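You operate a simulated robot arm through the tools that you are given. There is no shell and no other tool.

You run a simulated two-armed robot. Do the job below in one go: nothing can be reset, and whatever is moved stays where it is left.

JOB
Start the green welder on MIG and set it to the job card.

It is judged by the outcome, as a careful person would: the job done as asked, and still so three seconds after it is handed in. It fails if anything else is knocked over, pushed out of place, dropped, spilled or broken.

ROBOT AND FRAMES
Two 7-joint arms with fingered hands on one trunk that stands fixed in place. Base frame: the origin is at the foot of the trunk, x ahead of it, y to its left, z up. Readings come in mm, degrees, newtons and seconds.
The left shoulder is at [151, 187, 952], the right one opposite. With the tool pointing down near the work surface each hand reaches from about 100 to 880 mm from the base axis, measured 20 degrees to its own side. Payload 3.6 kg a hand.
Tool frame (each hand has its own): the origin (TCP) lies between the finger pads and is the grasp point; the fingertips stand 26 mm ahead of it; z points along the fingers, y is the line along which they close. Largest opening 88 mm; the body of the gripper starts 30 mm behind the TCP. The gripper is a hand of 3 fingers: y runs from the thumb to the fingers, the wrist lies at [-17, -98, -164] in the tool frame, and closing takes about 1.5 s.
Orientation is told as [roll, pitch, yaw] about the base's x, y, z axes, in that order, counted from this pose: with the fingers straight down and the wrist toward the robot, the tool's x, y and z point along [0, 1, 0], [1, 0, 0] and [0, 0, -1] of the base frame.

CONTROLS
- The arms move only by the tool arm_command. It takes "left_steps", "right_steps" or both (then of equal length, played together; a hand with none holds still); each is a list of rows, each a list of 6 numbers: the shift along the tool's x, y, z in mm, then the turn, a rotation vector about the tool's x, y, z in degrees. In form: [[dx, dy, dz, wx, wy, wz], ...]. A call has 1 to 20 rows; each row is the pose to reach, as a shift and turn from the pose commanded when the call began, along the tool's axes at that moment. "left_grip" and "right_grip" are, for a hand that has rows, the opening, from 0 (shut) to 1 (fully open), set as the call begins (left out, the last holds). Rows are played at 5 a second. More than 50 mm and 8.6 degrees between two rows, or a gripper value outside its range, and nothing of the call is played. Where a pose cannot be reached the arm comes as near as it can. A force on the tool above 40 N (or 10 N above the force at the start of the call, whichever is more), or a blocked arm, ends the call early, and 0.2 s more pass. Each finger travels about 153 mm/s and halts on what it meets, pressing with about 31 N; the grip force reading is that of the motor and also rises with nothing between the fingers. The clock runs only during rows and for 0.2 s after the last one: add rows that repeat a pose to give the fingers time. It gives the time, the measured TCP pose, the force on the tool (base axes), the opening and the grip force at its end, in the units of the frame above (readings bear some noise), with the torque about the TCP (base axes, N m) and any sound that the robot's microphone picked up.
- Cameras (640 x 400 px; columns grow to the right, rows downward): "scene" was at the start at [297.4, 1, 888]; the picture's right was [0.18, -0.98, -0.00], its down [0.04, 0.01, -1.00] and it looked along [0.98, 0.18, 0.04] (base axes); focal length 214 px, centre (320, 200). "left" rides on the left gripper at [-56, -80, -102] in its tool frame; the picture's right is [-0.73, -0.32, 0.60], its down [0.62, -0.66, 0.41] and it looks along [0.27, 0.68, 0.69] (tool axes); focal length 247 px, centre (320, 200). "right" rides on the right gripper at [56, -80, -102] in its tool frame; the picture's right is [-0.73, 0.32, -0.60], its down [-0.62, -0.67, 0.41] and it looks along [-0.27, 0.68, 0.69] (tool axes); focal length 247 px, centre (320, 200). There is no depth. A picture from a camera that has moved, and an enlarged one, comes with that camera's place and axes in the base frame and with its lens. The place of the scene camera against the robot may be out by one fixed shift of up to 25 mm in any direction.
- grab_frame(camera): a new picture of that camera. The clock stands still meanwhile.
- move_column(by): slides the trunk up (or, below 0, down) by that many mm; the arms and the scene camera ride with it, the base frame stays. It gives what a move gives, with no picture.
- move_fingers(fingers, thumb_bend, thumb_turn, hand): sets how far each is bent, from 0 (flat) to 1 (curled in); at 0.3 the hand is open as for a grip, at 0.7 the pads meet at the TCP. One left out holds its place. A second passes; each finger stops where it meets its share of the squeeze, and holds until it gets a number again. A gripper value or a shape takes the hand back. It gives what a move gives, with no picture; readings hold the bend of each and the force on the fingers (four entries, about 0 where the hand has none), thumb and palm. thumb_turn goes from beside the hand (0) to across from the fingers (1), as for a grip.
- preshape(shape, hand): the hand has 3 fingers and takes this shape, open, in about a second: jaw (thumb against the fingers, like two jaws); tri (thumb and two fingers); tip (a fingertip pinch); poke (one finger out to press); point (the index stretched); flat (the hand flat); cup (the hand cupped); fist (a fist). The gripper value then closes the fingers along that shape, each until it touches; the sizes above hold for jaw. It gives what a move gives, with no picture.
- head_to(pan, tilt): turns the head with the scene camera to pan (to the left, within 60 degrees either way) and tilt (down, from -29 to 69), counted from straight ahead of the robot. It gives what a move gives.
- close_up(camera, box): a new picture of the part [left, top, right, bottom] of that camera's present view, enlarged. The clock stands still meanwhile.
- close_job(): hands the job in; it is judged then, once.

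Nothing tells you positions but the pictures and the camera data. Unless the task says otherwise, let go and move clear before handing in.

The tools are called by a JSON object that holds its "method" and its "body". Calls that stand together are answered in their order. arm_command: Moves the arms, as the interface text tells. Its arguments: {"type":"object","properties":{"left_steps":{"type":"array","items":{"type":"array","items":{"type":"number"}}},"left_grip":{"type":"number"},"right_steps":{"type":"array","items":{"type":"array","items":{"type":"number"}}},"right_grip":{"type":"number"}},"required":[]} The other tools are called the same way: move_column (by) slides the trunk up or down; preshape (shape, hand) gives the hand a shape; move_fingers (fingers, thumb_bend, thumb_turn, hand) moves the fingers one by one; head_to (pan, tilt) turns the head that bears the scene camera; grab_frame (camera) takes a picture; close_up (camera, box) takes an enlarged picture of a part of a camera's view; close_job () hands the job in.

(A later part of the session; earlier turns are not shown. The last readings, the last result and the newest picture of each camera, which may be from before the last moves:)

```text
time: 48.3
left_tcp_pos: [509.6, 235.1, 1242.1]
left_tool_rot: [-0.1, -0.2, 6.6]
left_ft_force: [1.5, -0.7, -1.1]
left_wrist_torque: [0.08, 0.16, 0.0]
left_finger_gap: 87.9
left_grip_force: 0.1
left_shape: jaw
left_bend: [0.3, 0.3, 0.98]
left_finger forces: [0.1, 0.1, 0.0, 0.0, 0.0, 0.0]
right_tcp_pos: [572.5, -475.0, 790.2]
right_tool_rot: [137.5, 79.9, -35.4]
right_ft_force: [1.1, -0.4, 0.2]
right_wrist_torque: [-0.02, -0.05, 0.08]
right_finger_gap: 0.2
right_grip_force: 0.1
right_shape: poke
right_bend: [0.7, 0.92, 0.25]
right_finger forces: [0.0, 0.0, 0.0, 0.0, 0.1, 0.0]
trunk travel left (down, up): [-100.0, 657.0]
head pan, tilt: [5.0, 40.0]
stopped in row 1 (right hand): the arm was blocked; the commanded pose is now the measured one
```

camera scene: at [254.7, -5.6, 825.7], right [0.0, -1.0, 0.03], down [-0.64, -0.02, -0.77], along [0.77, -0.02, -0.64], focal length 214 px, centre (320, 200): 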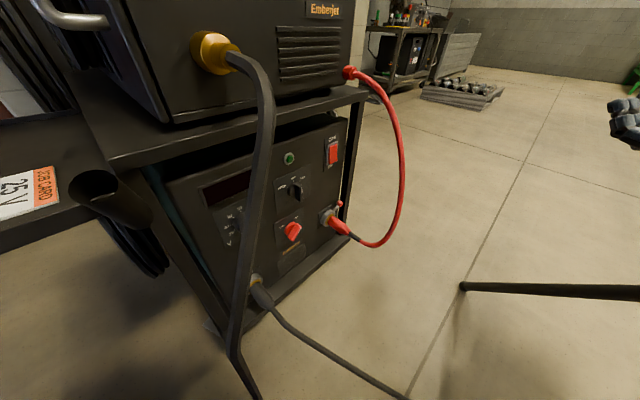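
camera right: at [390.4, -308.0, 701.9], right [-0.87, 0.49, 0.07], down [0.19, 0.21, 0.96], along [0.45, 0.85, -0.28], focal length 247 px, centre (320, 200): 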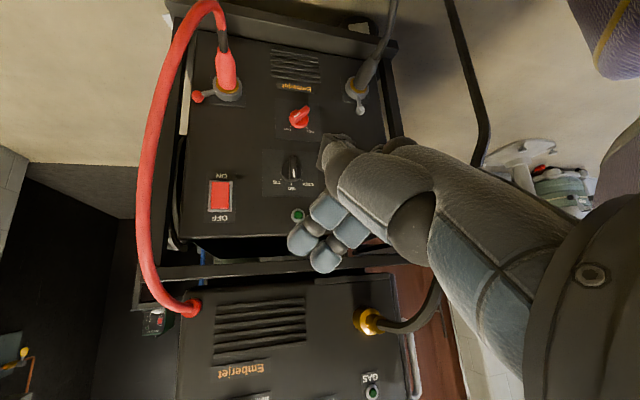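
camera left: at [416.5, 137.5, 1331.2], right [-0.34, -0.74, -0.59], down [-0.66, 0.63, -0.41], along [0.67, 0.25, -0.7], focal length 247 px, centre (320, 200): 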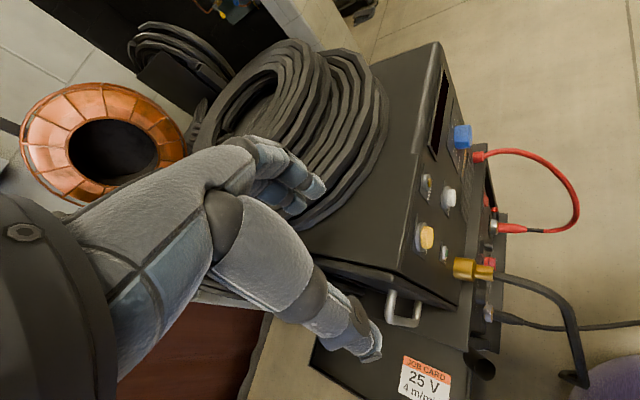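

The right arm still seems to be travelling toward the joint solution of its last command. I'll let time pass with a head move, which also gives me a view of that arm.

{"method": "head_to", "body": {"pan": -35, "tilt": 25}}

{"method": "grab_frame", "body": {"camera": "scene"}}

{"method": "grab_frame", "body": {"camera": "right"}}

```text
time: 49.4
left_tcp_pos: [497.6, 257.1, 1251.3]
left_tool_rot: [-0.1, -0.9, 9.2]
left_ft_force: [-1.3, 0.5, -0.2]
left_wrist_torque: [-0.06, -0.05, -0.01]
left_finger_gap: 88.0
left_grip_force: 0.1
left_shape: jaw
left_bend: [0.3, 0.3, 0.97]
left_finger forces: [0.0, 0.0, 0.0, 0.1, 0.0, 0.0]
right_tcp_pos: [574.1, -457.4, 810.4]
right_tool_rot: [151.1, 78.5, -18.0]
right_ft_force: [1.2, 1.5, -0.1]
right_wrist_torque: [0.01, 0.0, -0.04]
right_finger_gap: 0.0
right_grip_force: 0.1
right_shape: poke
right_bend: [0.7, 0.92, 0.25]
right_finger forces: [0.1, 0.1, 0.0, 0.1, 0.0, 0.0]
trunk travel left (down, up): [-100.0, 657.0]
head pan, tilt: [-35.0, 25.0]
```

```text
taken
camera scene: at [154.2, -108.0, 853.1], right [-0.74, -0.67, 0.0], down [-0.27, 0.3, -0.91], along [0.61, -0.68, -0.4], focal length 214 px, centre (320, 200)
```

scene: 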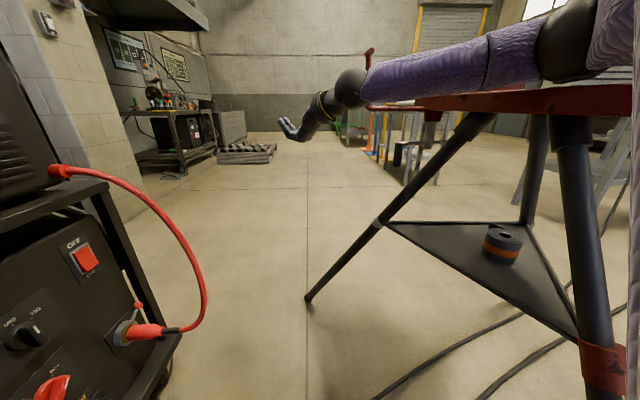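

```text
taken
camera right: at [470.8, -528.2, 876.2], right [-0.65, 0.58, -0.49], down [0.16, 0.73, 0.66], along [0.74, 0.35, -0.57], focal length 247 px, centre (320, 200)
```

right: 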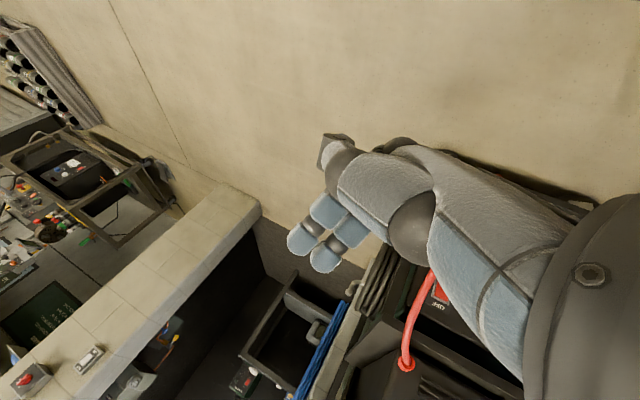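

I now see a red-topped tripod stand beside me on the right, and the right arm is lying right over it. My elbow must have been caught on it. I'll look closely at how they touch.

{"method": "close_up", "body": {"camera": "scene", "box": [340, 0, 640, 190]}}

{"method": "close_up", "body": {"camera": "scene", "box": [639, 0, 640, 400]}}

{"method": "close_up", "body": {"camera": "right", "box": [639, 0, 640, 400]}}

{"method": "close_up", "body": {"camera": "left", "box": [639, 0, 640, 400]}}

```text
2.11 times, centred on (490, 95) of scene
camera zoom: at [154.2, -108.0, 853.1], right [-0.74, -0.67, 0.0], down [-0.27, 0.3, -0.91], along [0.61, -0.68, -0.4], focal length 452 px, centre (-38, 421)
```

zoom: 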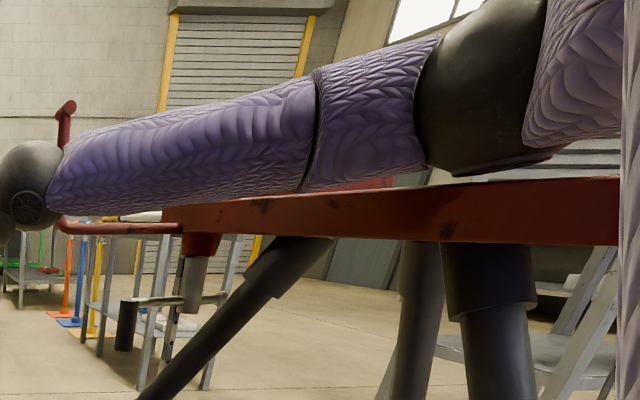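

```text
1.00 times, centred on (640, 200) of scene (not enlarged: the box is as wide or as high as the picture)
camera zoom: at [154.2, -108.0, 853.1], right [-0.74, -0.67, 0.0], down [-0.27, 0.3, -0.91], along [0.61, -0.68, -0.4], focal length 214 px, centre (0, 200)
```

zoom: 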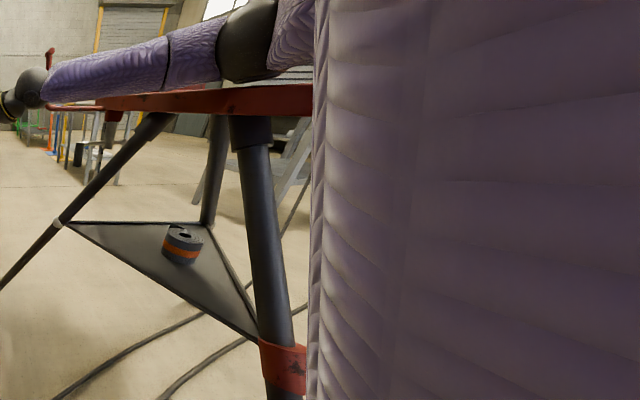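

```text
1.00 times, centred on (640, 200) of right (not enlarged: the box is as wide or as high as the picture)
camera zoom: at [470.8, -528.2, 876.2], right [-0.65, 0.58, -0.49], down [0.16, 0.73, 0.66], along [0.74, 0.35, -0.57], focal length 247 px, centre (0, 200)
```

zoom: 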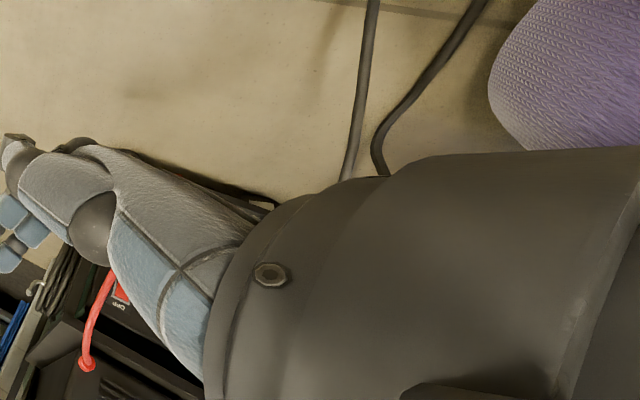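

```text
1.00 times, centred on (640, 200) of left (not enlarged: the box is as wide or as high as the picture)
camera zoom: at [425.3, 188.4, 1352.1], right [-0.19, -0.78, -0.6], down [-0.75, 0.51, -0.42], along [0.64, 0.37, -0.68], focal length 247 px, centre (0, 200)
```

zoom: 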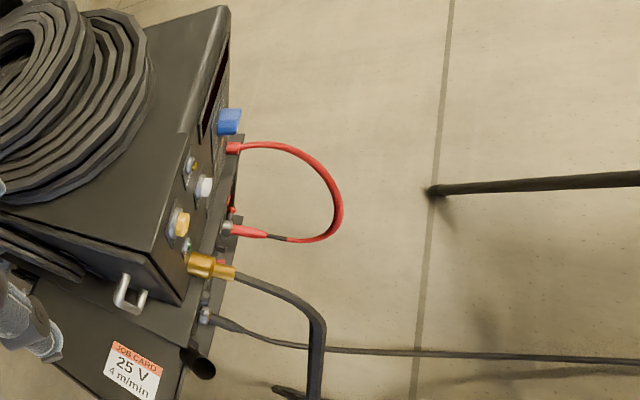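

The forearm is lying just above the red table of the tripod stand, and the stand's feet have not moved. I'll lift the right hand up first, then bring it forward and left, away from the stand.

{"method": "arm_command", "body": {"right_steps": [[-7.4, -25.1, 6.3, 0, 0, 0], [-18.8, -49.6, 18.4, 0, 0, 0], [-39.9, -74.7, 32.3, 0, 0, 0], [-66.9, -90.3, 45.7, 0, 0, 0], [-94.4, -101, 58, 0, 0, 0], [-122.8, -101.9, 68.7, 0, 0, 0]]}}

{"method": "grab_frame", "body": {"camera": "scene"}}

```text
time: 49.7
left_tcp_pos: [526.5, 432.5, 1236.9]
left_tool_rot: [1.2, -0.2, 30.8]
left_ft_force: [-5.0, 1.1, 0.7]
left_wrist_torque: [-0.11, -0.37, -0.04]
left_finger_gap: 88.1
left_grip_force: 0.1
left_shape: jaw
left_bend: [0.3, 0.3, 0.98]
left_finger forces: [0.0, 0.0, 0.0, 0.0, 0.1, 0.0]
right_tcp_pos: [744.9, -200.5, 654.5]
right_tool_rot: [-93.4, 84.7, 116.5]
right_ft_force: [30.6, 8.4, 9.7]
right_wrist_torque: [-0.08, 1.03, 0.43]
right_finger_gap: 0.0
right_grip_force: 0.0
right_shape: poke
right_bend: [0.7, 0.92, 0.25]
right_finger forces: [0.0, 0.1, 0.1, 0.0, 0.0, 0.1]
trunk travel left (down, up): [-100.0, 657.0]
head pan, tilt: [-35.0, 25.0]
stopped in row 1 (left hand): the arm was blocked; the commanded pose is now the measured one
```

```text
taken
camera scene: at [231.3, -110.5, 835.9], right [-0.61, -0.79, -0.01], down [-0.34, 0.27, -0.9], along [0.71, -0.55, -0.43], focal length 214 px, centre (320, 200)
```

scene: 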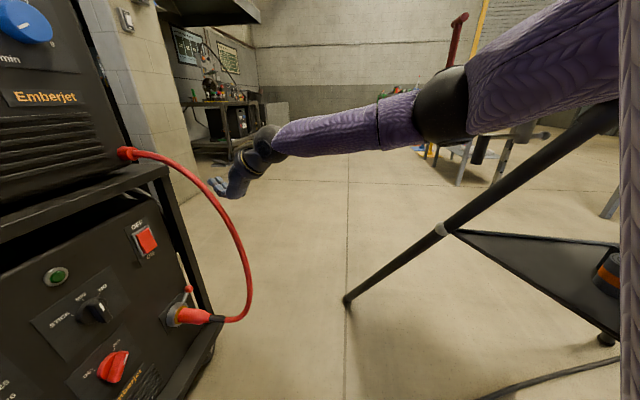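

The arm came free of the stand and swung forward. The hand is now to the right of the cart in open space, and nothing appears to have been hit. I'll let everything settle.

{"method": "head_to", "body": {"pan": -30, "tilt": 25}}

{"method": "grab_frame", "body": {"camera": "scene"}}

{"method": "grab_frame", "body": {"camera": "right"}}

{"method": "grab_frame", "body": {"camera": "left"}}

```text
time: 50.4
left_tcp_pos: [552.1, 358.0, 1238.1]
left_tool_rot: [0.9, 0.3, 21.4]
left_ft_force: [0.9, -0.4, -0.2]
left_wrist_torque: [0.0, 0.09, 0.02]
left_finger_gap: 87.9
left_grip_force: 0.1
left_shape: jaw
left_bend: [0.3, 0.3, 0.97]
left_finger forces: [0.0, 0.0, 0.1, 0.0, 0.0, 0.0]
right_tcp_pos: [759.9, -289.4, 759.1]
right_tool_rot: [157.6, 83.8, 3.2]
right_ft_force: [0.4, 0.0, -0.7]
right_wrist_torque: [0.03, -0.02, 0.06]
right_finger_gap: 0.1
right_grip_force: 0.1
right_shape: poke
right_bend: [0.7, 0.92, 0.25]
right_finger forces: [0.0, 0.0, 0.0, 0.1, 0.0, 0.0]
trunk travel left (down, up): [-100.0, 657.0]
head pan, tilt: [-30.0, 25.0]
```

```text
taken
camera scene: at [288.7, -57.5, 842.9], right [-0.5, -0.86, 0.0], down [-0.37, 0.21, -0.91], along [0.78, -0.46, -0.42], focal length 214 px, centre (320, 200)
```

scene: 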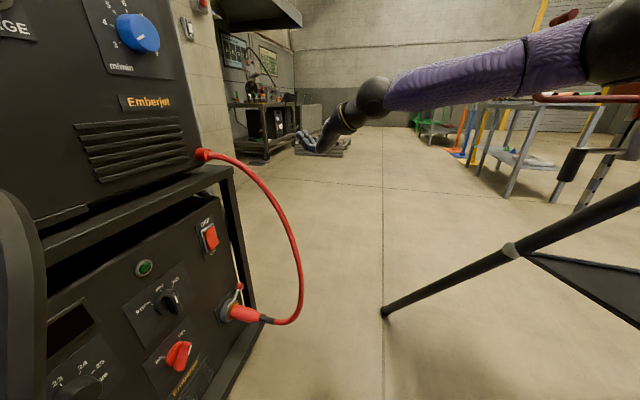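

```text
taken
camera right: at [684.5, -385.2, 831.1], right [-0.82, 0.41, -0.41], down [0.03, 0.74, 0.68], along [0.57, 0.54, -0.61], focal length 247 px, centre (320, 200)
```

right: 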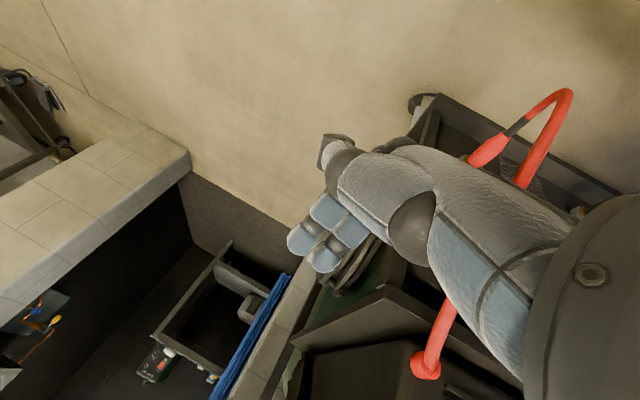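

```text
taken
camera left: at [499.5, 276.4, 1338.9], right [-0.03, -0.79, -0.61], down [-0.85, 0.34, -0.4], along [0.52, 0.5, -0.69], focal length 247 px, centre (320, 200)
```

left: 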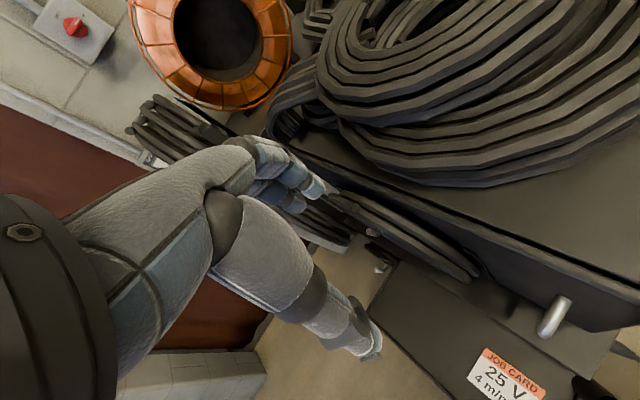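

Everything has settled with the trunk back in place. The stand, cart and cables look undisturbed, and the welder's green case side is now visible. For the switch I'll use the left hand from above, so I'll raise the trunk 150 mm first.

{"method": "move_column", "body": {"by": 150}}

{"method": "head_to", "body": {"pan": 0, "tilt": 45}}

{"method": "grab_frame", "body": {"camera": "scene"}}

{"method": "grab_frame", "body": {"camera": "left"}}

```text
time: 52.1
left_tcp_pos: [553.5, 357.5, 1389.4]
left_tool_rot: [1.0, 0.0, 21.5]
left_ft_force: [0.4, -0.8, -0.6]
left_wrist_torque: [0.0, 0.02, -0.01]
left_finger_gap: 87.8
left_grip_force: 0.0
left_shape: jaw
left_bend: [0.3, 0.3, 0.97]
left_finger forces: [0.1, 0.1, 0.0, 0.0, 0.0, 0.1]
right_tcp_pos: [763.6, -290.6, 912.9]
right_tool_rot: [157.6, 83.4, 3.1]
right_ft_force: [-0.5, -0.2, -1.0]
right_wrist_torque: [0.03, 0.02, -0.01]
right_finger_gap: 0.0
right_grip_force: 0.1
right_shape: poke
right_bend: [0.7, 0.92, 0.25]
right_finger forces: [0.0, 0.0, 0.1, 0.0, 0.0, 0.0]
trunk travel left (down, up): [-250.0, 507.0]
head pan, tilt: [-30.0, 25.0]
```

```text
time: 53.1
left_tcp_pos: [553.2, 357.6, 1389.0]
left_tool_rot: [0.8, -0.1, 21.5]
left_ft_force: [-0.5, 0.3, 0.2]
left_wrist_torque: [-0.01, 0.02, 0.0]
left_finger_gap: 87.8
left_grip_force: 0.2
left_shape: jaw
left_bend: [0.3, 0.3, 0.97]
left_finger forces: [0.0, 0.0, 0.0, 0.0, 0.0, 0.0]
right_tcp_pos: [763.0, -290.4, 915.2]
right_tool_rot: [157.5, 83.3, 3.0]
right_ft_force: [0.2, 0.4, 1.3]
right_wrist_torque: [0.03, 0.02, 0.0]
right_finger_gap: 0.0
right_grip_force: 0.0
right_shape: poke
right_bend: [0.7, 0.92, 0.25]
right_finger forces: [0.1, 0.1, 0.0, 0.0, 0.0, 0.1]
trunk travel left (down, up): [-250.0, 507.0]
head pan, tilt: [0.0, 45.0]
```

```text
taken
camera scene: at [260.7, -14.9, 977.8], right [0.0, -1.0, 0.0], down [-0.71, 0.0, -0.71], along [0.71, 0.0, -0.71], focal length 214 px, centre (320, 200)
```

scene: 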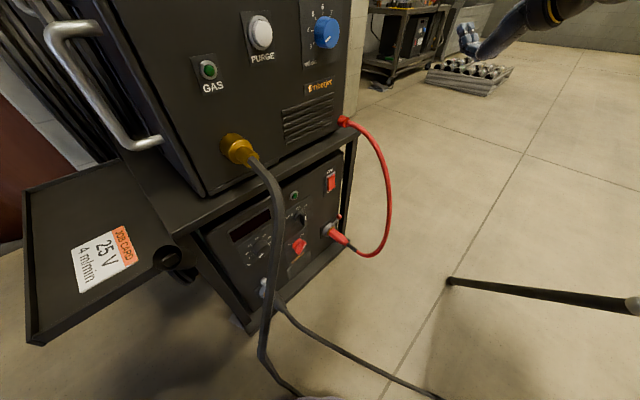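

```text
taken
camera left: at [499.4, 275.0, 1490.9], right [-0.03, -0.79, -0.61], down [-0.85, 0.34, -0.4], along [0.53, 0.51, -0.68], focal length 247 px, centre (320, 200)
```

left: 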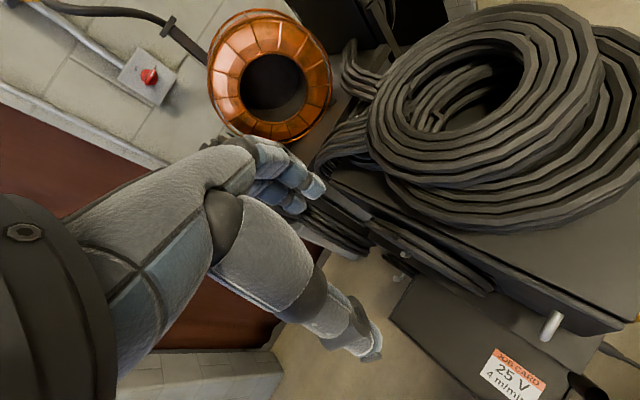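

The overview is clear. Now I'll bring the left hand across at height, then lower it in front of the panel while pitching the fingers forward. This stays high and well out from the machine.

{"method": "arm_command", "body": {"left_steps": [[-34.7, -27.9, 0, -6.4, 0, 0], [-69.4, -55.9, 0, -12.9, 0, 0], [-104, -83.8, 0, -19.3, 0, 0], [-138.9, -111.8, 0, -25.7, 0, 0], [-173.6, -139.7, 0, -32.1, 0, 0], [-208.3, -167.7, 0, -38.6, 0, 0], [-243, -195.6, 0, -45, 0, 0], [-243, -195.6, 34, -51.4, 0, 0], [-243, -195.6, 68, -57.9, 0, 0], [-243, -195.6, 102, -64.3, 0, 0], [-243, -195.6, 136, -70.7, 0, 0], [-243, -195.6, 170, -77.1, 0, 0], [-243, -195.6, 204, -83.6, 0, 0], [-243, -195.6, 238, -90, 0, 0]]}}

{"method": "grab_frame", "body": {"camera": "scene"}}

{"method": "grab_frame", "body": {"camera": "left"}}

```text
time: 56.1
left_tcp_pos: [477.6, 78.2, 1185.6]
left_tool_rot: [77.6, -89.1, -56.2]
left_ft_force: [0.2, 0.5, -0.3]
left_wrist_torque: [0.02, 0.02, -0.02]
left_finger_gap: 88.0
left_grip_force: 0.0
left_shape: jaw
left_bend: [0.3, 0.3, 0.97]
left_finger forces: [0.0, 0.1, 0.0, 0.1, 0.0, 0.0]
left hand out of reach, approached as far as the arm can: row 14
right_tcp_pos: [762.2, -289.1, 914.9]
right_tool_rot: [157.0, 83.3, 2.6]
right_ft_force: [0.3, 1.0, -0.3]
right_wrist_torque: [0.01, 0.01, 0.01]
right_finger_gap: 0.0
right_grip_force: 0.1
right_shape: poke
right_bend: [0.7, 0.92, 0.25]
right_finger forces: [0.0, 0.0, 0.0, 0.0, 0.0, 0.1]
trunk travel left (down, up): [-250.0, 507.0]
head pan, tilt: [0.0, 45.0]
```

```text
taken
camera scene: at [261.0, -13.9, 977.7], right [0.0, -1.0, 0.0], down [-0.71, 0.0, -0.71], along [0.71, 0.0, -0.71], focal length 214 px, centre (320, 200)
```

scene: 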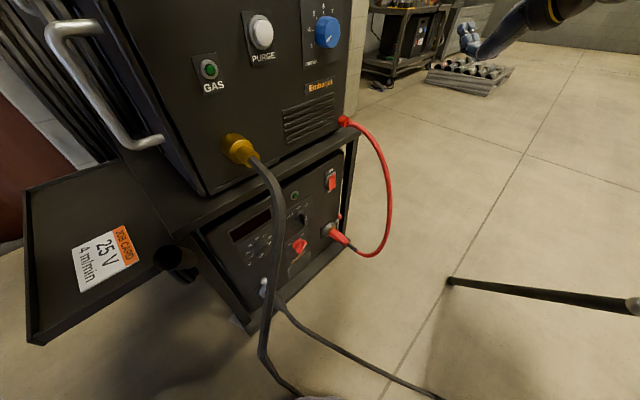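

```text
taken
camera left: at [401.5, -9.1, 1104.8], right [0.82, -0.46, -0.33], down [0.15, 0.74, -0.66], along [0.55, 0.49, 0.68], focal length 247 px, centre (320, 200)
```

left: 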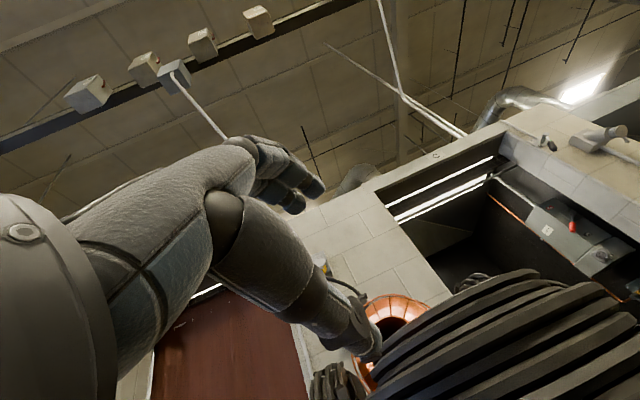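

The hand now points forward with fingers up. I'll move it out to open space in front, away from my head, and roll it clockwise so the wrist ends up above the fingers.

{"method": "arm_command", "body": {"left_steps": [[-21.4, -6.2, 21.6, 0, 0, 8], [-42.8, -12.4, 43.2, 0, 0, 16], [-64.2, -18.6, 64.8, 0, 0, 24], [-85.6, -24.8, 86.4, 0, 0, 32], [-107, -31, 108, 0, 0, 40], [-107, -31, 108, 0, 0, 48.3], [-107, -31, 108, 0, 0, 56.6], [-107, -31, 108, 0, 0, 64.9], [-107, -31, 108, 0, 0, 73.2], [-107, -31, 108, 0, 0, 81.5], [-107, -31, 108, 0, 0, 89.8], [-107, -31, 108, 0, 0, 98.1], [-107, -31, 108, 0, 0, 106.4], [-107, -31, 108, 0, 0, 114.7], [-107, -31, 108, 0, 0, 123], [-107, -31, 108, 0, 0, 131.3], [-107, -31, 108, 0, 0, 139.6], [-107, -31, 108, 0, 0, 147.9], [-107, -31, 108, 0, 0, 156.2]]}}

{"method": "grab_frame", "body": {"camera": "scene"}}

{"method": "grab_frame", "body": {"camera": "left"}}

```text
time: 60.1
left_tcp_pos: [616.2, 17.8, 1153.5]
left_tool_rot: [90.2, 67.3, -68.4]
left_ft_force: [0.6, -0.9, -0.5]
left_wrist_torque: [0.0, -0.03, 0.02]
left_finger_gap: 88.2
left_grip_force: 0.0
left_shape: jaw
left_bend: [0.3, 0.3, 0.97]
left_finger forces: [0.0, 0.0, 0.0, 0.0, 0.0, 0.0]
right_tcp_pos: [762.8, -290.7, 914.8]
right_tool_rot: [157.6, 83.2, 3.1]
right_ft_force: [0.4, 0.6, -0.4]
right_wrist_torque: [-0.02, 0.02, 0.02]
right_finger_gap: 0.0
right_grip_force: 0.1
right_shape: poke
right_bend: [0.7, 0.92, 0.25]
right_finger forces: [0.0, 0.1, 0.0, 0.0, 0.0, 0.0]
trunk travel left (down, up): [-250.0, 507.0]
head pan, tilt: [0.0, 45.0]
```

```text
taken
camera scene: at [260.7, -15.0, 977.8], right [0.0, -1.0, 0.0], down [-0.71, 0.0, -0.71], along [0.71, 0.0, -0.71], focal length 214 px, centre (320, 200)
```

scene: 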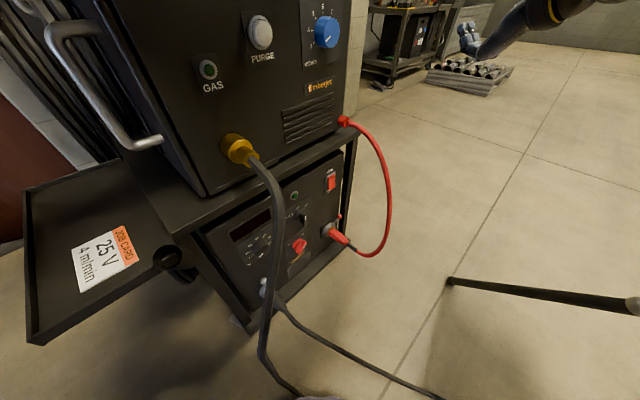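

```text
taken
camera left: at [490.2, 57.5, 1205.5], right [0.26, 0.96, 0.01], down [0.5, -0.15, 0.85], along [0.83, -0.22, -0.52], focal length 247 px, centre (320, 200)
```

left: 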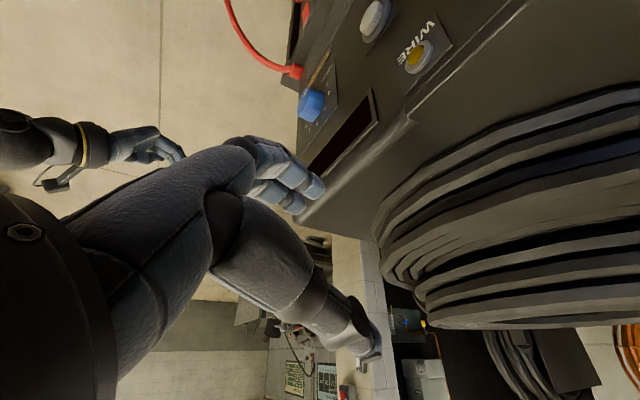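

The left hand is now oriented with the wrist above. I'll form the poke shape, then descend in front of the panel, well out from it and left of the red cable loop.

{"method": "preshape", "body": {"shape": "poke", "hand": "left"}}

{"method": "arm_command", "body": {"left_steps": [[-6.8, 42.9, -8, 0, 0, 0], [-13.6, 85.7, -16, 0, 0, 0], [-20.4, 128.6, -24, 0, 0, 0], [-27.2, 171.5, -32, 0, 0, 0], [-34, 214.3, -40, 0, 0, 0], [-40.8, 257.2, -48.1, 0, 0, 0]]}}

{"method": "grab_frame", "body": {"camera": "scene"}}

{"method": "grab_frame", "body": {"camera": "left"}}

```text
time: 61.0
left_tcp_pos: [615.3, 18.0, 1153.1]
left_tool_rot: [90.3, 67.1, -68.2]
left_ft_force: [-1.1, 0.3, -0.4]
left_wrist_torque: [-0.01, 0.0, -0.03]
left_finger_gap: 0.0
left_grip_force: 0.0
left_shape: poke
left_bend: [0.7, 0.92, 0.25]
left_finger forces: [0.0, 0.1, 0.0, 0.0, 0.0, 0.0]
right_tcp_pos: [762.2, -289.6, 914.0]
right_tool_rot: [157.5, 83.2, 3.0]
right_ft_force: [0.0, 0.5, 0.3]
right_wrist_torque: [-0.01, 0.02, -0.02]
right_finger_gap: 0.1
right_grip_force: 0.1
right_shape: poke
right_bend: [0.7, 0.92, 0.25]
right_finger forces: [0.1, 0.1, 0.0, 0.0, 0.0, 0.0]
trunk travel left (down, up): [-250.0, 507.0]
head pan, tilt: [0.0, 45.0]
```

```text
time: 62.4
left_tcp_pos: [592.9, -58.4, 898.4]
left_tool_rot: [90.2, 67.1, -68.3]
left_ft_force: [-0.5, -0.7, 0.7]
left_wrist_torque: [0.0, -0.02, 0.01]
left_finger_gap: 0.0
left_grip_force: 0.2
left_shape: poke
left_bend: [0.7, 0.92, 0.25]
left_finger forces: [0.1, 0.1, 0.0, 0.1, 0.1, 0.1]
right_tcp_pos: [761.7, -289.8, 915.1]
right_tool_rot: [157.5, 83.3, 3.1]
right_ft_force: [-0.3, 0.2, 0.7]
right_wrist_torque: [0.0, -0.01, 0.02]
right_finger_gap: 0.2
right_grip_force: 0.1
right_shape: poke
right_bend: [0.7, 0.92, 0.25]
right_finger forces: [0.0, 0.0, 0.1, 0.0, 0.1, 0.0]
trunk travel left (down, up): [-250.0, 507.0]
head pan, tilt: [0.0, 45.0]
```

```text
taken
camera scene: at [260.8, -15.0, 977.7], right [0.0, -1.0, 0.0], down [-0.71, 0.0, -0.71], along [0.71, 0.0, -0.71], focal length 214 px, centre (320, 200)
```

scene: 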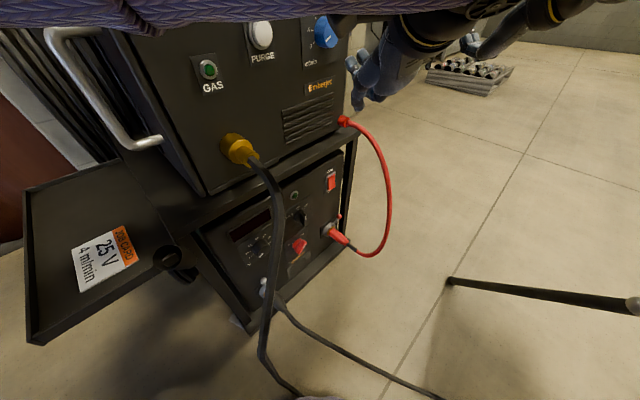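

```text
taken
camera left: at [468.3, -18.5, 950.4], right [0.26, 0.96, 0.01], down [0.5, -0.14, 0.86], along [0.83, -0.22, -0.52], focal length 247 px, centre (320, 200)
```

left: 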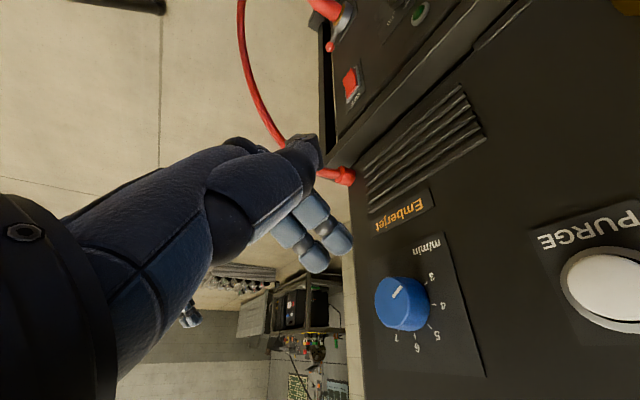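

All clear. I'll continue down toward the switch height.

{"method": "arm_command", "body": {"left_steps": [[-11.9, 39.9, 2.2, 0, 0, 0], [-23.9, 79.8, 4.4, 0, 0, 0], [-35.8, 119.6, 6.6, 0, 0, 0], [-47.7, 159.5, 8.9, 0, 0, 0], [-59.7, 199.4, 11.1, 0, 0, 0], [-71.6, 239.3, 13.3, 0, 0, 0]]}}

{"method": "grab_frame", "body": {"camera": "scene"}}

{"method": "grab_frame", "body": {"camera": "left"}}

```text
time: 63.8
left_tcp_pos: [610.3, -73.5, 710.9]
left_tool_rot: [90.0, 67.1, -68.4]
left_ft_force: [-0.3, -0.6, 0.4]
left_wrist_torque: [-0.03, -0.07, -0.01]
left_finger_gap: 0.1
left_grip_force: 0.0
left_shape: poke
left_bend: [0.7, 0.92, 0.25]
left_finger forces: [0.0, 0.0, 0.1, 0.1, 0.1, 0.0]
left hand out of reach, approached as far as the arm can: row 5, 6
right_tcp_pos: [762.4, -289.8, 915.1]
right_tool_rot: [157.6, 83.3, 3.3]
right_ft_force: [0.4, -0.1, -0.6]
right_wrist_torque: [0.01, 0.02, 0.03]
right_finger_gap: 0.0
right_grip_force: 0.0
right_shape: poke
right_bend: [0.7, 0.92, 0.25]
right_finger forces: [0.1, 0.0, 0.0, 0.1, 0.0, 0.0]
trunk travel left (down, up): [-250.0, 507.0]
head pan, tilt: [0.0, 45.0]
```

```text
taken
camera scene: at [260.7, -15.1, 977.8], right [0.0, -1.0, 0.0], down [-0.71, 0.0, -0.71], along [0.71, 0.0, -0.71], focal length 214 px, centre (320, 200)
```

scene: 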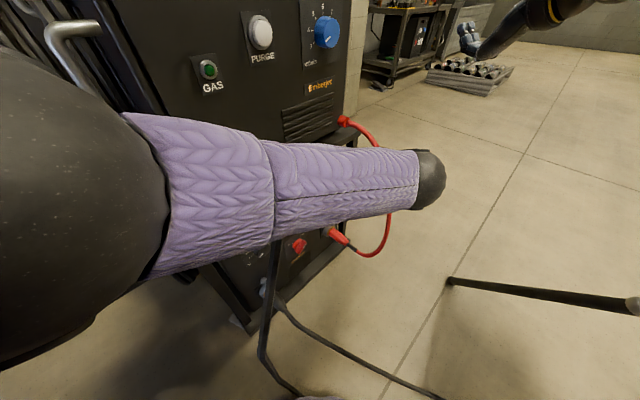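

```text
taken
camera left: at [483.4, -32.9, 763.4], right [0.26, 0.96, 0.01], down [0.5, -0.14, 0.86], along [0.83, -0.22, -0.52], focal length 247 px, centre (320, 200)
```

left: 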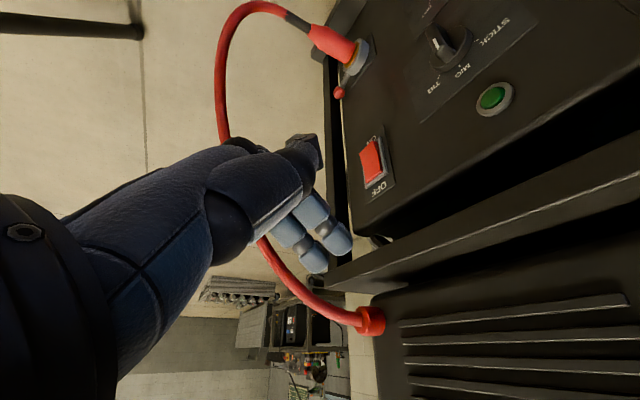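

The left arm reaches its limit at z≈711 in this pose, and going lower would bring its forearm near the torch cable. A better option is the right hand pitched forward with fingers up, since its camera and wrist then sit left of the red cable. I'll retract the left arm the way it came first.

{"method": "arm_command", "body": {"left_steps": [[10.6, -36.1, -2, 0, 0, 0], [21.2, -72.2, -4, 0, 0, 0], [31.9, -108.3, -6.1, 0, 0, 0], [42.5, -144.4, -8.1, 0, 0, 0], [53.1, -180.5, -10.1, 0, 0, 0], [60, -223.7, -1.9, 0, 0, 0], [66.8, -266.9, 6.4, 0, 0, 0], [73.6, -310.1, 14.6, 0, 0, 0], [80.5, -353.3, 22.8, 0, 0, 0], [87.3, -396.5, 31.1, 0, 0, 0], [94.1, -439.7, 39.3, 0, 0, 0]]}}

{"method": "arm_command", "body": {"left_steps": [[0, 0, 0, 0, 0, -8.3], [0, 0, 0, 0, 0, -16.6], [0, 0, 0, 0, 0, -24.9], [0, 0, 0, 0, 0, -33.2], [0, 0, 0, 0, 0, -41.5], [0, 0, 0, 0, 0, -49.8], [0, 0, 0, 0, 0, -58.1], [0, 0, 0, 0, 0, -66.4], [0, 0, 0, 0, 0, -74.7], [0, 0, 0, 0, 0, -83], [0, 0, 0, 0, 0, -91.3], [0, 0, 0, 0, 0, -99.6], [0, 0, 0, 0, 0, -107.9], [0, 0, 0, 0, 0, -116.2], [0, 0, 0, 0, 0, -124.5], [0, 0, 0, 0, 0, -132.8], [0, 0, 0, 0, 0, -141.1], [0, 0, 0, 0, 0, -149.4], [0, 0, 0, 0, 0, -157]]}}

{"method": "grab_frame", "body": {"camera": "left"}}

```text
time: 66.2
left_tcp_pos: [616.3, 19.7, 1155.1]
left_tool_rot: [90.1, 67.2, -68.3]
left_ft_force: [0.0, -0.5, 0.7]
left_wrist_torque: [-0.01, -0.01, 0.01]
left_finger_gap: 0.0
left_grip_force: 0.1
left_shape: poke
left_bend: [0.7, 0.92, 0.25]
left_finger forces: [0.0, 0.0, 0.0, 0.0, 0.0, 0.0]
right_tcp_pos: [762.1, -290.1, 916.0]
right_tool_rot: [157.4, 83.1, 3.0]
right_ft_force: [0.0, 0.0, 0.5]
right_wrist_torque: [-0.02, -0.04, 0.04]
right_finger_gap: 0.0
right_grip_force: 0.0
right_shape: poke
right_bend: [0.7, 0.92, 0.25]
right_finger forces: [0.0, 0.0, 0.0, 0.0, 0.0, 0.0]
trunk travel left (down, up): [-250.0, 507.0]
head pan, tilt: [0.0, 45.0]
```

```text
time: 70.2
left_tcp_pos: [615.2, 19.7, 1153.0]
left_tool_rot: [28.1, -89.8, -6.6]
left_ft_force: [0.3, -0.8, -0.6]
left_wrist_torque: [0.02, -0.01, -0.01]
left_finger_gap: 0.0
left_grip_force: 0.1
left_shape: poke
left_bend: [0.7, 0.92, 0.25]
left_finger forces: [0.0, 0.0, 0.1, 0.0, 0.0, 0.0]
right_tcp_pos: [762.4, -289.8, 914.6]
right_tool_rot: [157.6, 83.3, 3.0]
right_ft_force: [1.0, -0.8, 0.1]
right_wrist_torque: [-0.01, -0.01, 0.01]
right_finger_gap: 0.0
right_grip_force: 0.1
right_shape: poke
right_bend: [0.7, 0.92, 0.25]
right_finger forces: [0.0, 0.1, 0.0, 0.0, 0.1, 0.1]
trunk travel left (down, up): [-250.0, 507.0]
head pan, tilt: [0.0, 45.0]
```

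```text
taken
camera left: at [540.7, -69.8, 1072.8], right [0.83, -0.46, -0.32], down [0.15, 0.73, -0.67], along [0.54, 0.5, 0.67], focal length 247 px, centre (320, 200)
```

left: 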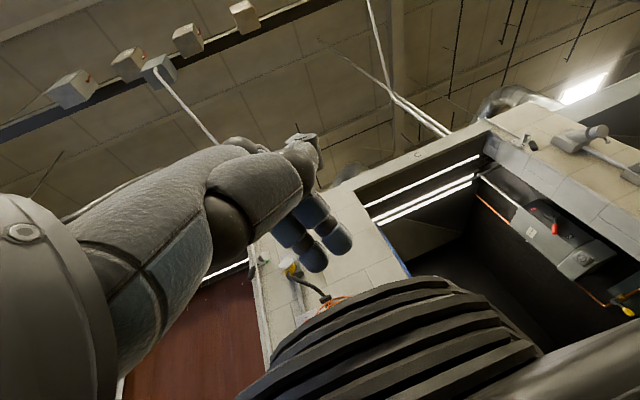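

{"method": "arm_command", "body": {"left_steps": [[17.5, 6.8, -24, 0, 0, 0], [35, 13.5, -48, 0, 0, 0], [52.6, 20.3, -72, 0, 0, 0], [70.2, 27, -96, 0, 0, 0], [76, 62, -97, 8, 0, 0], [82, 97, -97, 16, 0, 0], [87, 132, -98, 24, 0, 0], [93, 167, -98, 32, 0, 0], [98, 202, -99, 40, 0, 0], [103.6, 236, -99, 48, 0, 0], [128, 236, -90, 56, 0, 0], [153, 236, -81, 64, 0, 0], [178, 236, -72, 72, 0, 0], [202.4, 236, -63, 80, 0, 0], [202.4, 236, -63, 88, 0, 0], [202.4, 236, -63, 90, 0, 0]]}}

{"method": "head_to", "body": {"pan": -30, "tilt": 20}}

{"method": "grab_frame", "body": {"camera": "scene"}}

```text
time: 71.2
left_tcp_pos: [491.7, 61.2, 1242.5]
left_tool_rot: [-172.4, -81.4, -164.0]
left_ft_force: [-0.5, 0.2, 0.5]
left_wrist_torque: [-0.01, 0.03, -0.01]
left_finger_gap: 0.3
left_grip_force: 0.0
left_shape: poke
left_bend: [0.7, 0.92, 0.25]
left_finger forces: [0.0, 0.0, 0.0, 0.0, 0.1, 0.0]
right_tcp_pos: [763.0, -289.2, 914.0]
right_tool_rot: [157.7, 83.3, 3.2]
right_ft_force: [-0.5, -0.2, -0.1]
right_wrist_torque: [0.01, 0.02, -0.04]
right_finger_gap: 0.0
right_grip_force: 0.1
right_shape: poke
right_bend: [0.7, 0.92, 0.25]
right_finger forces: [0.0, 0.1, 0.0, 0.0, 0.1, 0.1]
trunk travel left (down, up): [-250.0, 507.0]
head pan, tilt: [0.0, 45.0]
stopped in row 5 (left hand): the arm was blocked; the commanded pose is now the measured one
```

```text
time: 72.2
left_tcp_pos: [491.9, 60.2, 1241.8]
left_tool_rot: [-172.6, -81.4, -163.7]
left_ft_force: [-0.1, 0.4, 0.1]
left_wrist_torque: [-0.01, 0.0, 0.0]
left_finger_gap: 0.1
left_grip_force: 0.1
left_shape: poke
left_bend: [0.7, 0.92, 0.25]
left_finger forces: [0.1, 0.0, 0.0, 0.0, 0.0, 0.0]
right_tcp_pos: [763.5, -290.1, 915.0]
right_tool_rot: [157.5, 83.3, 3.2]
right_ft_force: [-0.4, 0.2, 0.0]
right_wrist_torque: [-0.01, 0.05, 0.0]
right_finger_gap: 0.1
right_grip_force: 0.0
right_shape: poke
right_bend: [0.7, 0.92, 0.25]
right_finger forces: [0.0, 0.0, 0.0, 0.1, 0.0, 0.0]
trunk travel left (down, up): [-250.0, 507.0]
head pan, tilt: [-30.0, 20.0]
```

```text
taken
camera scene: at [260.1, -61.4, 1016.4], right [-0.5, -0.87, 0.0], down [-0.3, 0.17, -0.94], along [0.81, -0.47, -0.34], focal length 214 px, centre (320, 200)
```

scene: 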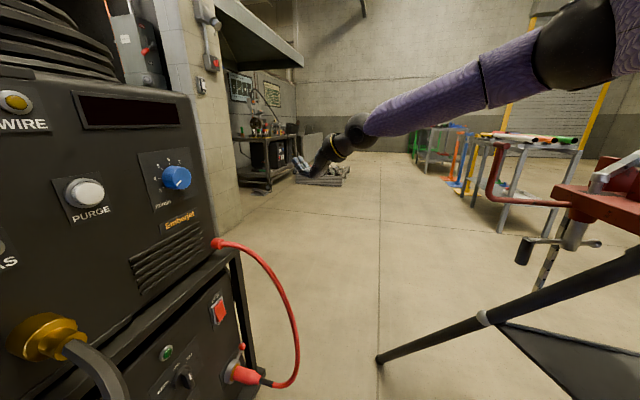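

The left arm stopped without contact and is steady at [492,60,1242], with the trunk in its normal place. I'll continue raising it while pitching the fingers down again, in smaller steps.

{"method": "arm_command", "body": {"left_steps": [[0, 29.6, -4.7, 8, 0, 0], [0, 59.2, -9.4, 16, 0, 0], [0, 88.8, -14, 24, 0, 0], [0, 118.4, -18.7, 32, 0, 0], [0, 145, -23, 40, 0, 0]]}}

```text
time: 73.4
left_tcp_pos: [463.1, 52.2, 1384.0]
left_tool_rot: [-2.3, -58.2, 25.3]
left_ft_force: [0.6, -0.2, 0.5]
left_wrist_torque: [-0.02, 0.01, 0.01]
left_finger_gap: 0.1
left_grip_force: 0.1
left_shape: poke
left_bend: [0.7, 0.92, 0.25]
left_finger forces: [0.0, 0.0, 0.0, 0.0, 0.1, 0.0]
left hand out of reach, approached as far as the arm can: row 5
right_tcp_pos: [762.4, -289.2, 913.9]
right_tool_rot: [157.4, 83.3, 3.0]
right_ft_force: [-0.3, 0.7, -0.3]
right_wrist_torque: [-0.03, -0.01, -0.01]
right_finger_gap: 0.2
right_grip_force: 0.1
right_shape: poke
right_bend: [0.7, 0.92, 0.25]
right_finger forces: [0.1, 0.0, 0.0, 0.1, 0.1, 0.0]
trunk travel left (down, up): [-250.0, 507.0]
head pan, tilt: [-30.0, 20.0]
```

{"method": "arm_command", "body": {"left_steps": [[18.8, 7.7, 10.7, 8.3, 0, 0], [37.5, 15.4, 21.4, 16.6, 0, 0], [56.3, 23, 32, 24.9, 0, 0], [75, 30.7, 42.7, 33.2, 0, 0], [93.8, 38.4, 53.4, 41.5, 0, 0], [112.5, 46, 64, 49.8, 0, 0], [131.3, 53.8, 74.8, 58, 0, 0]]}}

{"method": "grab_frame", "body": {"camera": "left"}}

```text
time: 75.0
left_tcp_pos: [518.8, 213.9, 1413.3]
left_tool_rot: [-1.2, -0.3, 23.4]
left_ft_force: [0.6, -0.6, -0.1]
left_wrist_torque: [0.0, -0.01, 0.03]
left_finger_gap: 0.0
left_grip_force: 0.1
left_shape: poke
left_bend: [0.7, 0.92, 0.25]
left_finger forces: [0.0, 0.0, 0.0, 0.1, 0.0, 0.0]
left hand out of reach, approached as far as the arm can: row 1, 2, 3, 4, 5, 6, 7
right_tcp_pos: [761.8, -288.6, 914.9]
right_tool_rot: [157.3, 83.2, 2.9]
right_ft_force: [-0.7, 0.8, 0.2]
right_wrist_torque: [0.0, -0.03, -0.02]
right_finger_gap: 0.0
right_grip_force: 0.2
right_shape: poke
right_bend: [0.7, 0.92, 0.25]
right_finger forces: [0.2, 0.0, 0.0, 0.0, 0.1, 0.0]
trunk travel left (down, up): [-250.0, 507.0]
head pan, tilt: [-30.0, 20.0]
```

```text
taken
camera left: at [466.1, 133.6, 1516.8], right [0.01, -0.81, -0.59], down [-0.85, 0.3, -0.43], along [0.52, 0.5, -0.69], focal length 247 px, centre (320, 200)
```

left: 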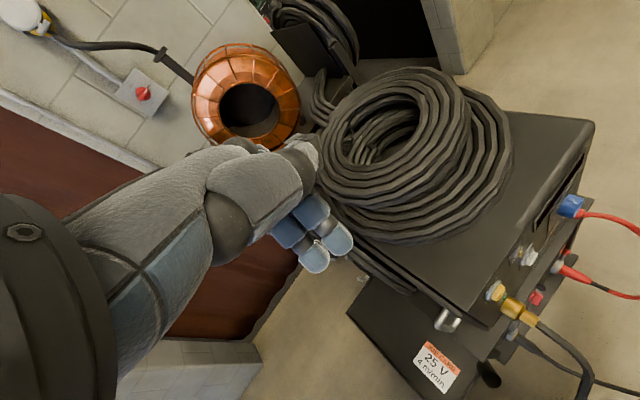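

The left arm is parked high. Now, with the trunk still raised so the elbow clears the stand, I'll bring the right hand to the known free spot in front of the feeder, then roll it back to fingers-up.

{"method": "arm_command", "body": {"left_steps": [[6, -3, 0, 0, 0, 0], [12, -6, 0, 0, 0, 0], [18, -9, 0, 0, 0, 0], [24, -12, 0, 0, 0, 0], [30, -16, 0, 0, 0, 0], [36, -20, 0, 0, 0, 0], [43, -24.8, 0, 0, 0, 0], [43, -24.8, 0, 0, 0, 0]], "right_steps": [[-30, -22.4, -13.7, 0, 0, 0], [-60, -44.7, -27.4, 0, 0, 0], [-90, -67, -41, 0, 0, 0], [-120, -89.4, -54.8, 0, 0, 0], [-150, -111.8, -68.4, 0, 0, 0], [-180.5, -134, -82, 0, 0, 0], [-210.6, -156.5, -95.8, 0, 0, 0], [-240.7, -178.8, -109.5, 0, 0, 0]]}}

{"method": "grab_frame", "body": {"camera": "scene"}}

```text
time: 76.8
left_tcp_pos: [500.7, 240.2, 1421.9]
left_tool_rot: [-1.3, -0.2, 23.3]
left_ft_force: [0.0, -0.7, -0.4]
left_wrist_torque: [-0.02, -0.01, 0.02]
left_finger_gap: 0.1
left_grip_force: 0.0
left_shape: poke
left_bend: [0.7, 0.92, 0.25]
left_finger forces: [0.1, 0.0, 0.0, 0.1, 0.1, 0.0]
left hand out of reach, approached as far as the arm can: row 2, 3, 4, 5, 6, 7, 8
right_tcp_pos: [539.2, -119.2, 1071.0]
right_tool_rot: [157.3, 83.3, 2.8]
right_ft_force: [1.0, -0.5, -1.3]
right_wrist_torque: [0.0, 0.02, 0.03]
right_finger_gap: 0.0
right_grip_force: 0.1
right_shape: poke
right_bend: [0.7, 0.92, 0.25]
right_finger forces: [0.1, 0.0, 0.0, 0.0, 0.0, 0.0]
trunk travel left (down, up): [-250.0, 507.0]
head pan, tilt: [-30.0, 20.0]
```

```text
taken
camera scene: at [259.9, -61.0, 1016.5], right [-0.5, -0.87, 0.0], down [-0.3, 0.17, -0.94], along [0.81, -0.47, -0.34], focal length 214 px, centre (320, 200)
```

scene: 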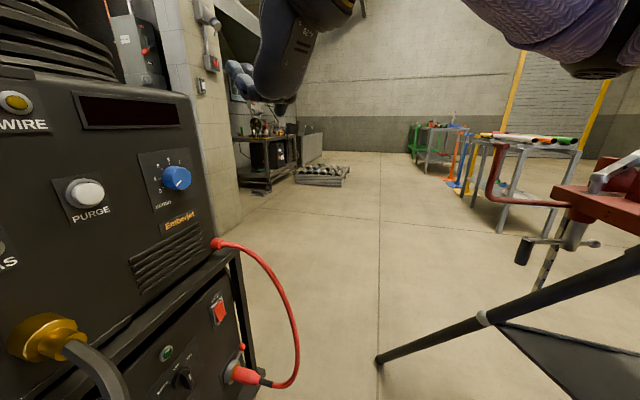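

The right arm is clear above the stand. I'll roll it clockwise back to fingers-up.

{"method": "arm_command", "body": {"right_steps": [[0, 0, 0, 0, 0, 8.5], [0, 0, 0, 0, 0, 17], [0, 0, 0, 0, 0, 25.5], [0, 0, 0, 0, 0, 34], [0, 0, 0, 0, 0, 42.5], [0, 0, 0, 0, 0, 51], [0, 0, 0, 0, 0, 59.5], [0, 0, 0, 0, 0, 68], [0, 0, 0, 0, 0, 76.5], [0, 0, 0, 0, 0, 85], [0, 0, 0, 0, 0, 93.5], [0, 0, 0, 0, 0, 102], [0, 0, 0, 0, 0, 110.5], [0, 0, 0, 0, 0, 119], [0, 0, 0, 0, 0, 127.5], [0, 0, 0, 0, 0, 136], [0, 0, 0, 0, 0, 144.5], [0, 0, 0, 0, 0, 153], [0, 0, 0, 0, 0, 161.5], [0, 0, 0, 0, 0, 170]]}}

{"method": "grab_frame", "body": {"camera": "scene"}}

{"method": "grab_frame", "body": {"camera": "right"}}

```text
time: 81.0
left_tcp_pos: [500.8, 241.4, 1421.1]
left_tool_rot: [-1.2, -0.3, 23.4]
left_ft_force: [0.0, 1.4, 0.5]
left_wrist_torque: [0.0, 0.02, 0.01]
left_finger_gap: 0.1
left_grip_force: 0.0
left_shape: poke
left_bend: [0.7, 0.92, 0.25]
left_finger forces: [0.0, 0.0, 0.1, 0.0, 0.0, 0.2]
right_tcp_pos: [540.5, -120.3, 1069.2]
right_tool_rot: [-116.7, -76.1, 141.8]
right_ft_force: [-0.4, -0.5, -0.3]
right_wrist_torque: [-0.01, 0.01, 0.01]
right_finger_gap: 0.4
right_grip_force: 0.0
right_shape: poke
right_bend: [0.7, 0.92, 0.25]
right_finger forces: [0.1, 0.0, 0.0, 0.0, 0.1, 0.0]
trunk travel left (down, up): [-250.0, 507.0]
head pan, tilt: [-30.0, 20.0]
```

```text
taken
camera scene: at [259.9, -61.2, 1016.5], right [-0.5, -0.87, 0.0], down [-0.3, 0.17, -0.94], along [0.81, -0.47, -0.34], focal length 214 px, centre (320, 200)
```

scene: 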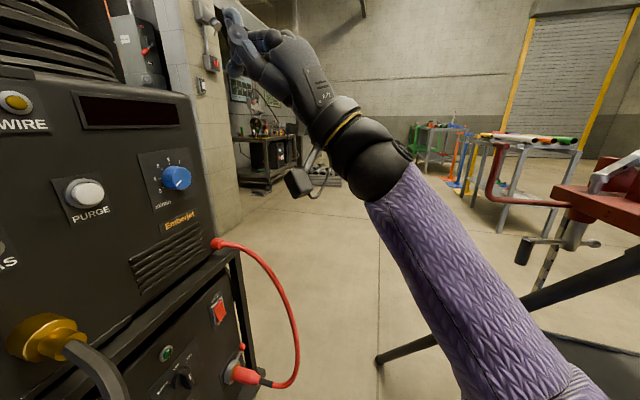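

```text
taken
camera right: at [440.9, -126.6, 968.5], right [-0.3, -0.86, 0.4], down [0.74, -0.48, -0.47], along [0.6, 0.16, 0.79], focal length 247 px, centre (320, 200)
```

right: 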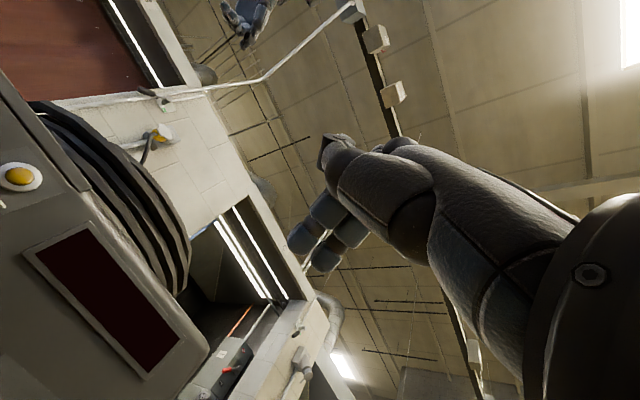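

The hand is fingers-up with the wrist and camera to the left. I'll lower the trunk back to its original height.

{"method": "move_column", "body": {"by": -150}}

{"method": "head_to", "body": {"pan": 0, "tilt": 38}}

{"method": "grab_frame", "body": {"camera": "scene"}}

{"method": "grab_frame", "body": {"camera": "left"}}

```text
time: 82.7
left_tcp_pos: [608.5, 240.3, 1194.9]
left_tool_rot: [2.5, 8.6, 23.6]
left_ft_force: [-1.5, -1.5, 1.4]
left_wrist_torque: [-0.07, -0.01, -0.01]
left_finger_gap: 0.0
left_grip_force: 0.2
left_shape: poke
left_bend: [0.7, 0.92, 0.25]
left_finger forces: [2.8, 0.1, 0.1, 0.0, 0.0, 0.0]
right_tcp_pos: [538.3, -120.5, 920.0]
right_tool_rot: [-116.8, -76.1, 141.9]
right_ft_force: [-0.2, -0.6, 0.3]
right_wrist_torque: [0.03, 0.03, 0.01]
right_finger_gap: 0.0
right_grip_force: 0.0
right_shape: poke
right_bend: [0.7, 0.92, 0.25]
right_finger forces: [0.0, 0.0, 0.0, 0.1, 0.1, 0.1]
trunk travel left (down, up): [-100.0, 657.0]
head pan, tilt: [-30.0, 20.0]
```

```text
time: 83.7
left_tcp_pos: [608.5, 242.0, 1196.0]
left_tool_rot: [2.4, 8.6, 23.6]
left_ft_force: [-1.1, -2.9, 2.8]
left_wrist_torque: [-0.05, -0.03, -0.03]
left_finger_gap: 0.1
left_grip_force: 0.1
left_shape: poke
left_bend: [0.7, 0.92, 0.25]
left_finger forces: [4.4, 0.0, 0.0, 0.0, 0.0, 0.0]
right_tcp_pos: [540.0, -121.2, 920.2]
right_tool_rot: [-116.8, -75.9, 141.8]
right_ft_force: [0.0, 0.2, 0.5]
right_wrist_torque: [0.03, -0.02, 0.0]
right_finger_gap: 0.0
right_grip_force: 0.1
right_shape: poke
right_bend: [0.7, 0.92, 0.25]
right_finger forces: [0.0, 0.1, 0.0, 0.0, 0.0, 0.1]
trunk travel left (down, up): [-100.0, 657.0]
head pan, tilt: [0.0, 38.0]
```

```text
taken
camera scene: at [296.0, -15.2, 823.6], right [0.0, -1.0, 0.0], down [-0.62, 0.0, -0.79], along [0.79, 0.0, -0.62], focal length 214 px, centre (320, 200)
```

scene: 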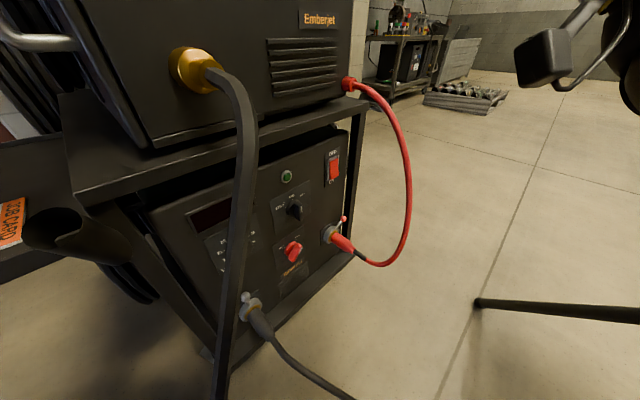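

```text
taken
camera left: at [573.9, 160.3, 1305.8], right [-0.09, -0.81, -0.58], down [-0.91, 0.3, -0.28], along [0.4, 0.5, -0.77], focal length 247 px, centre (320, 200)
```

left: 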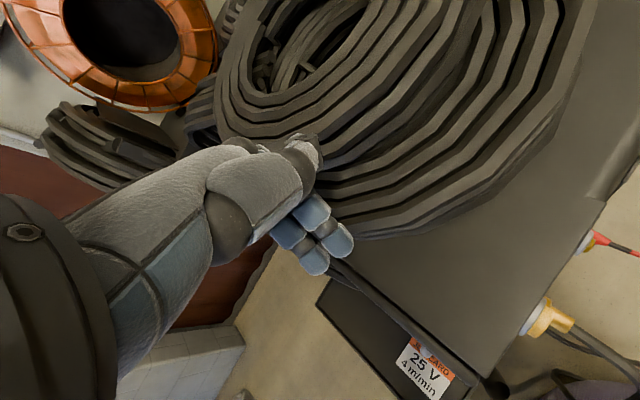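

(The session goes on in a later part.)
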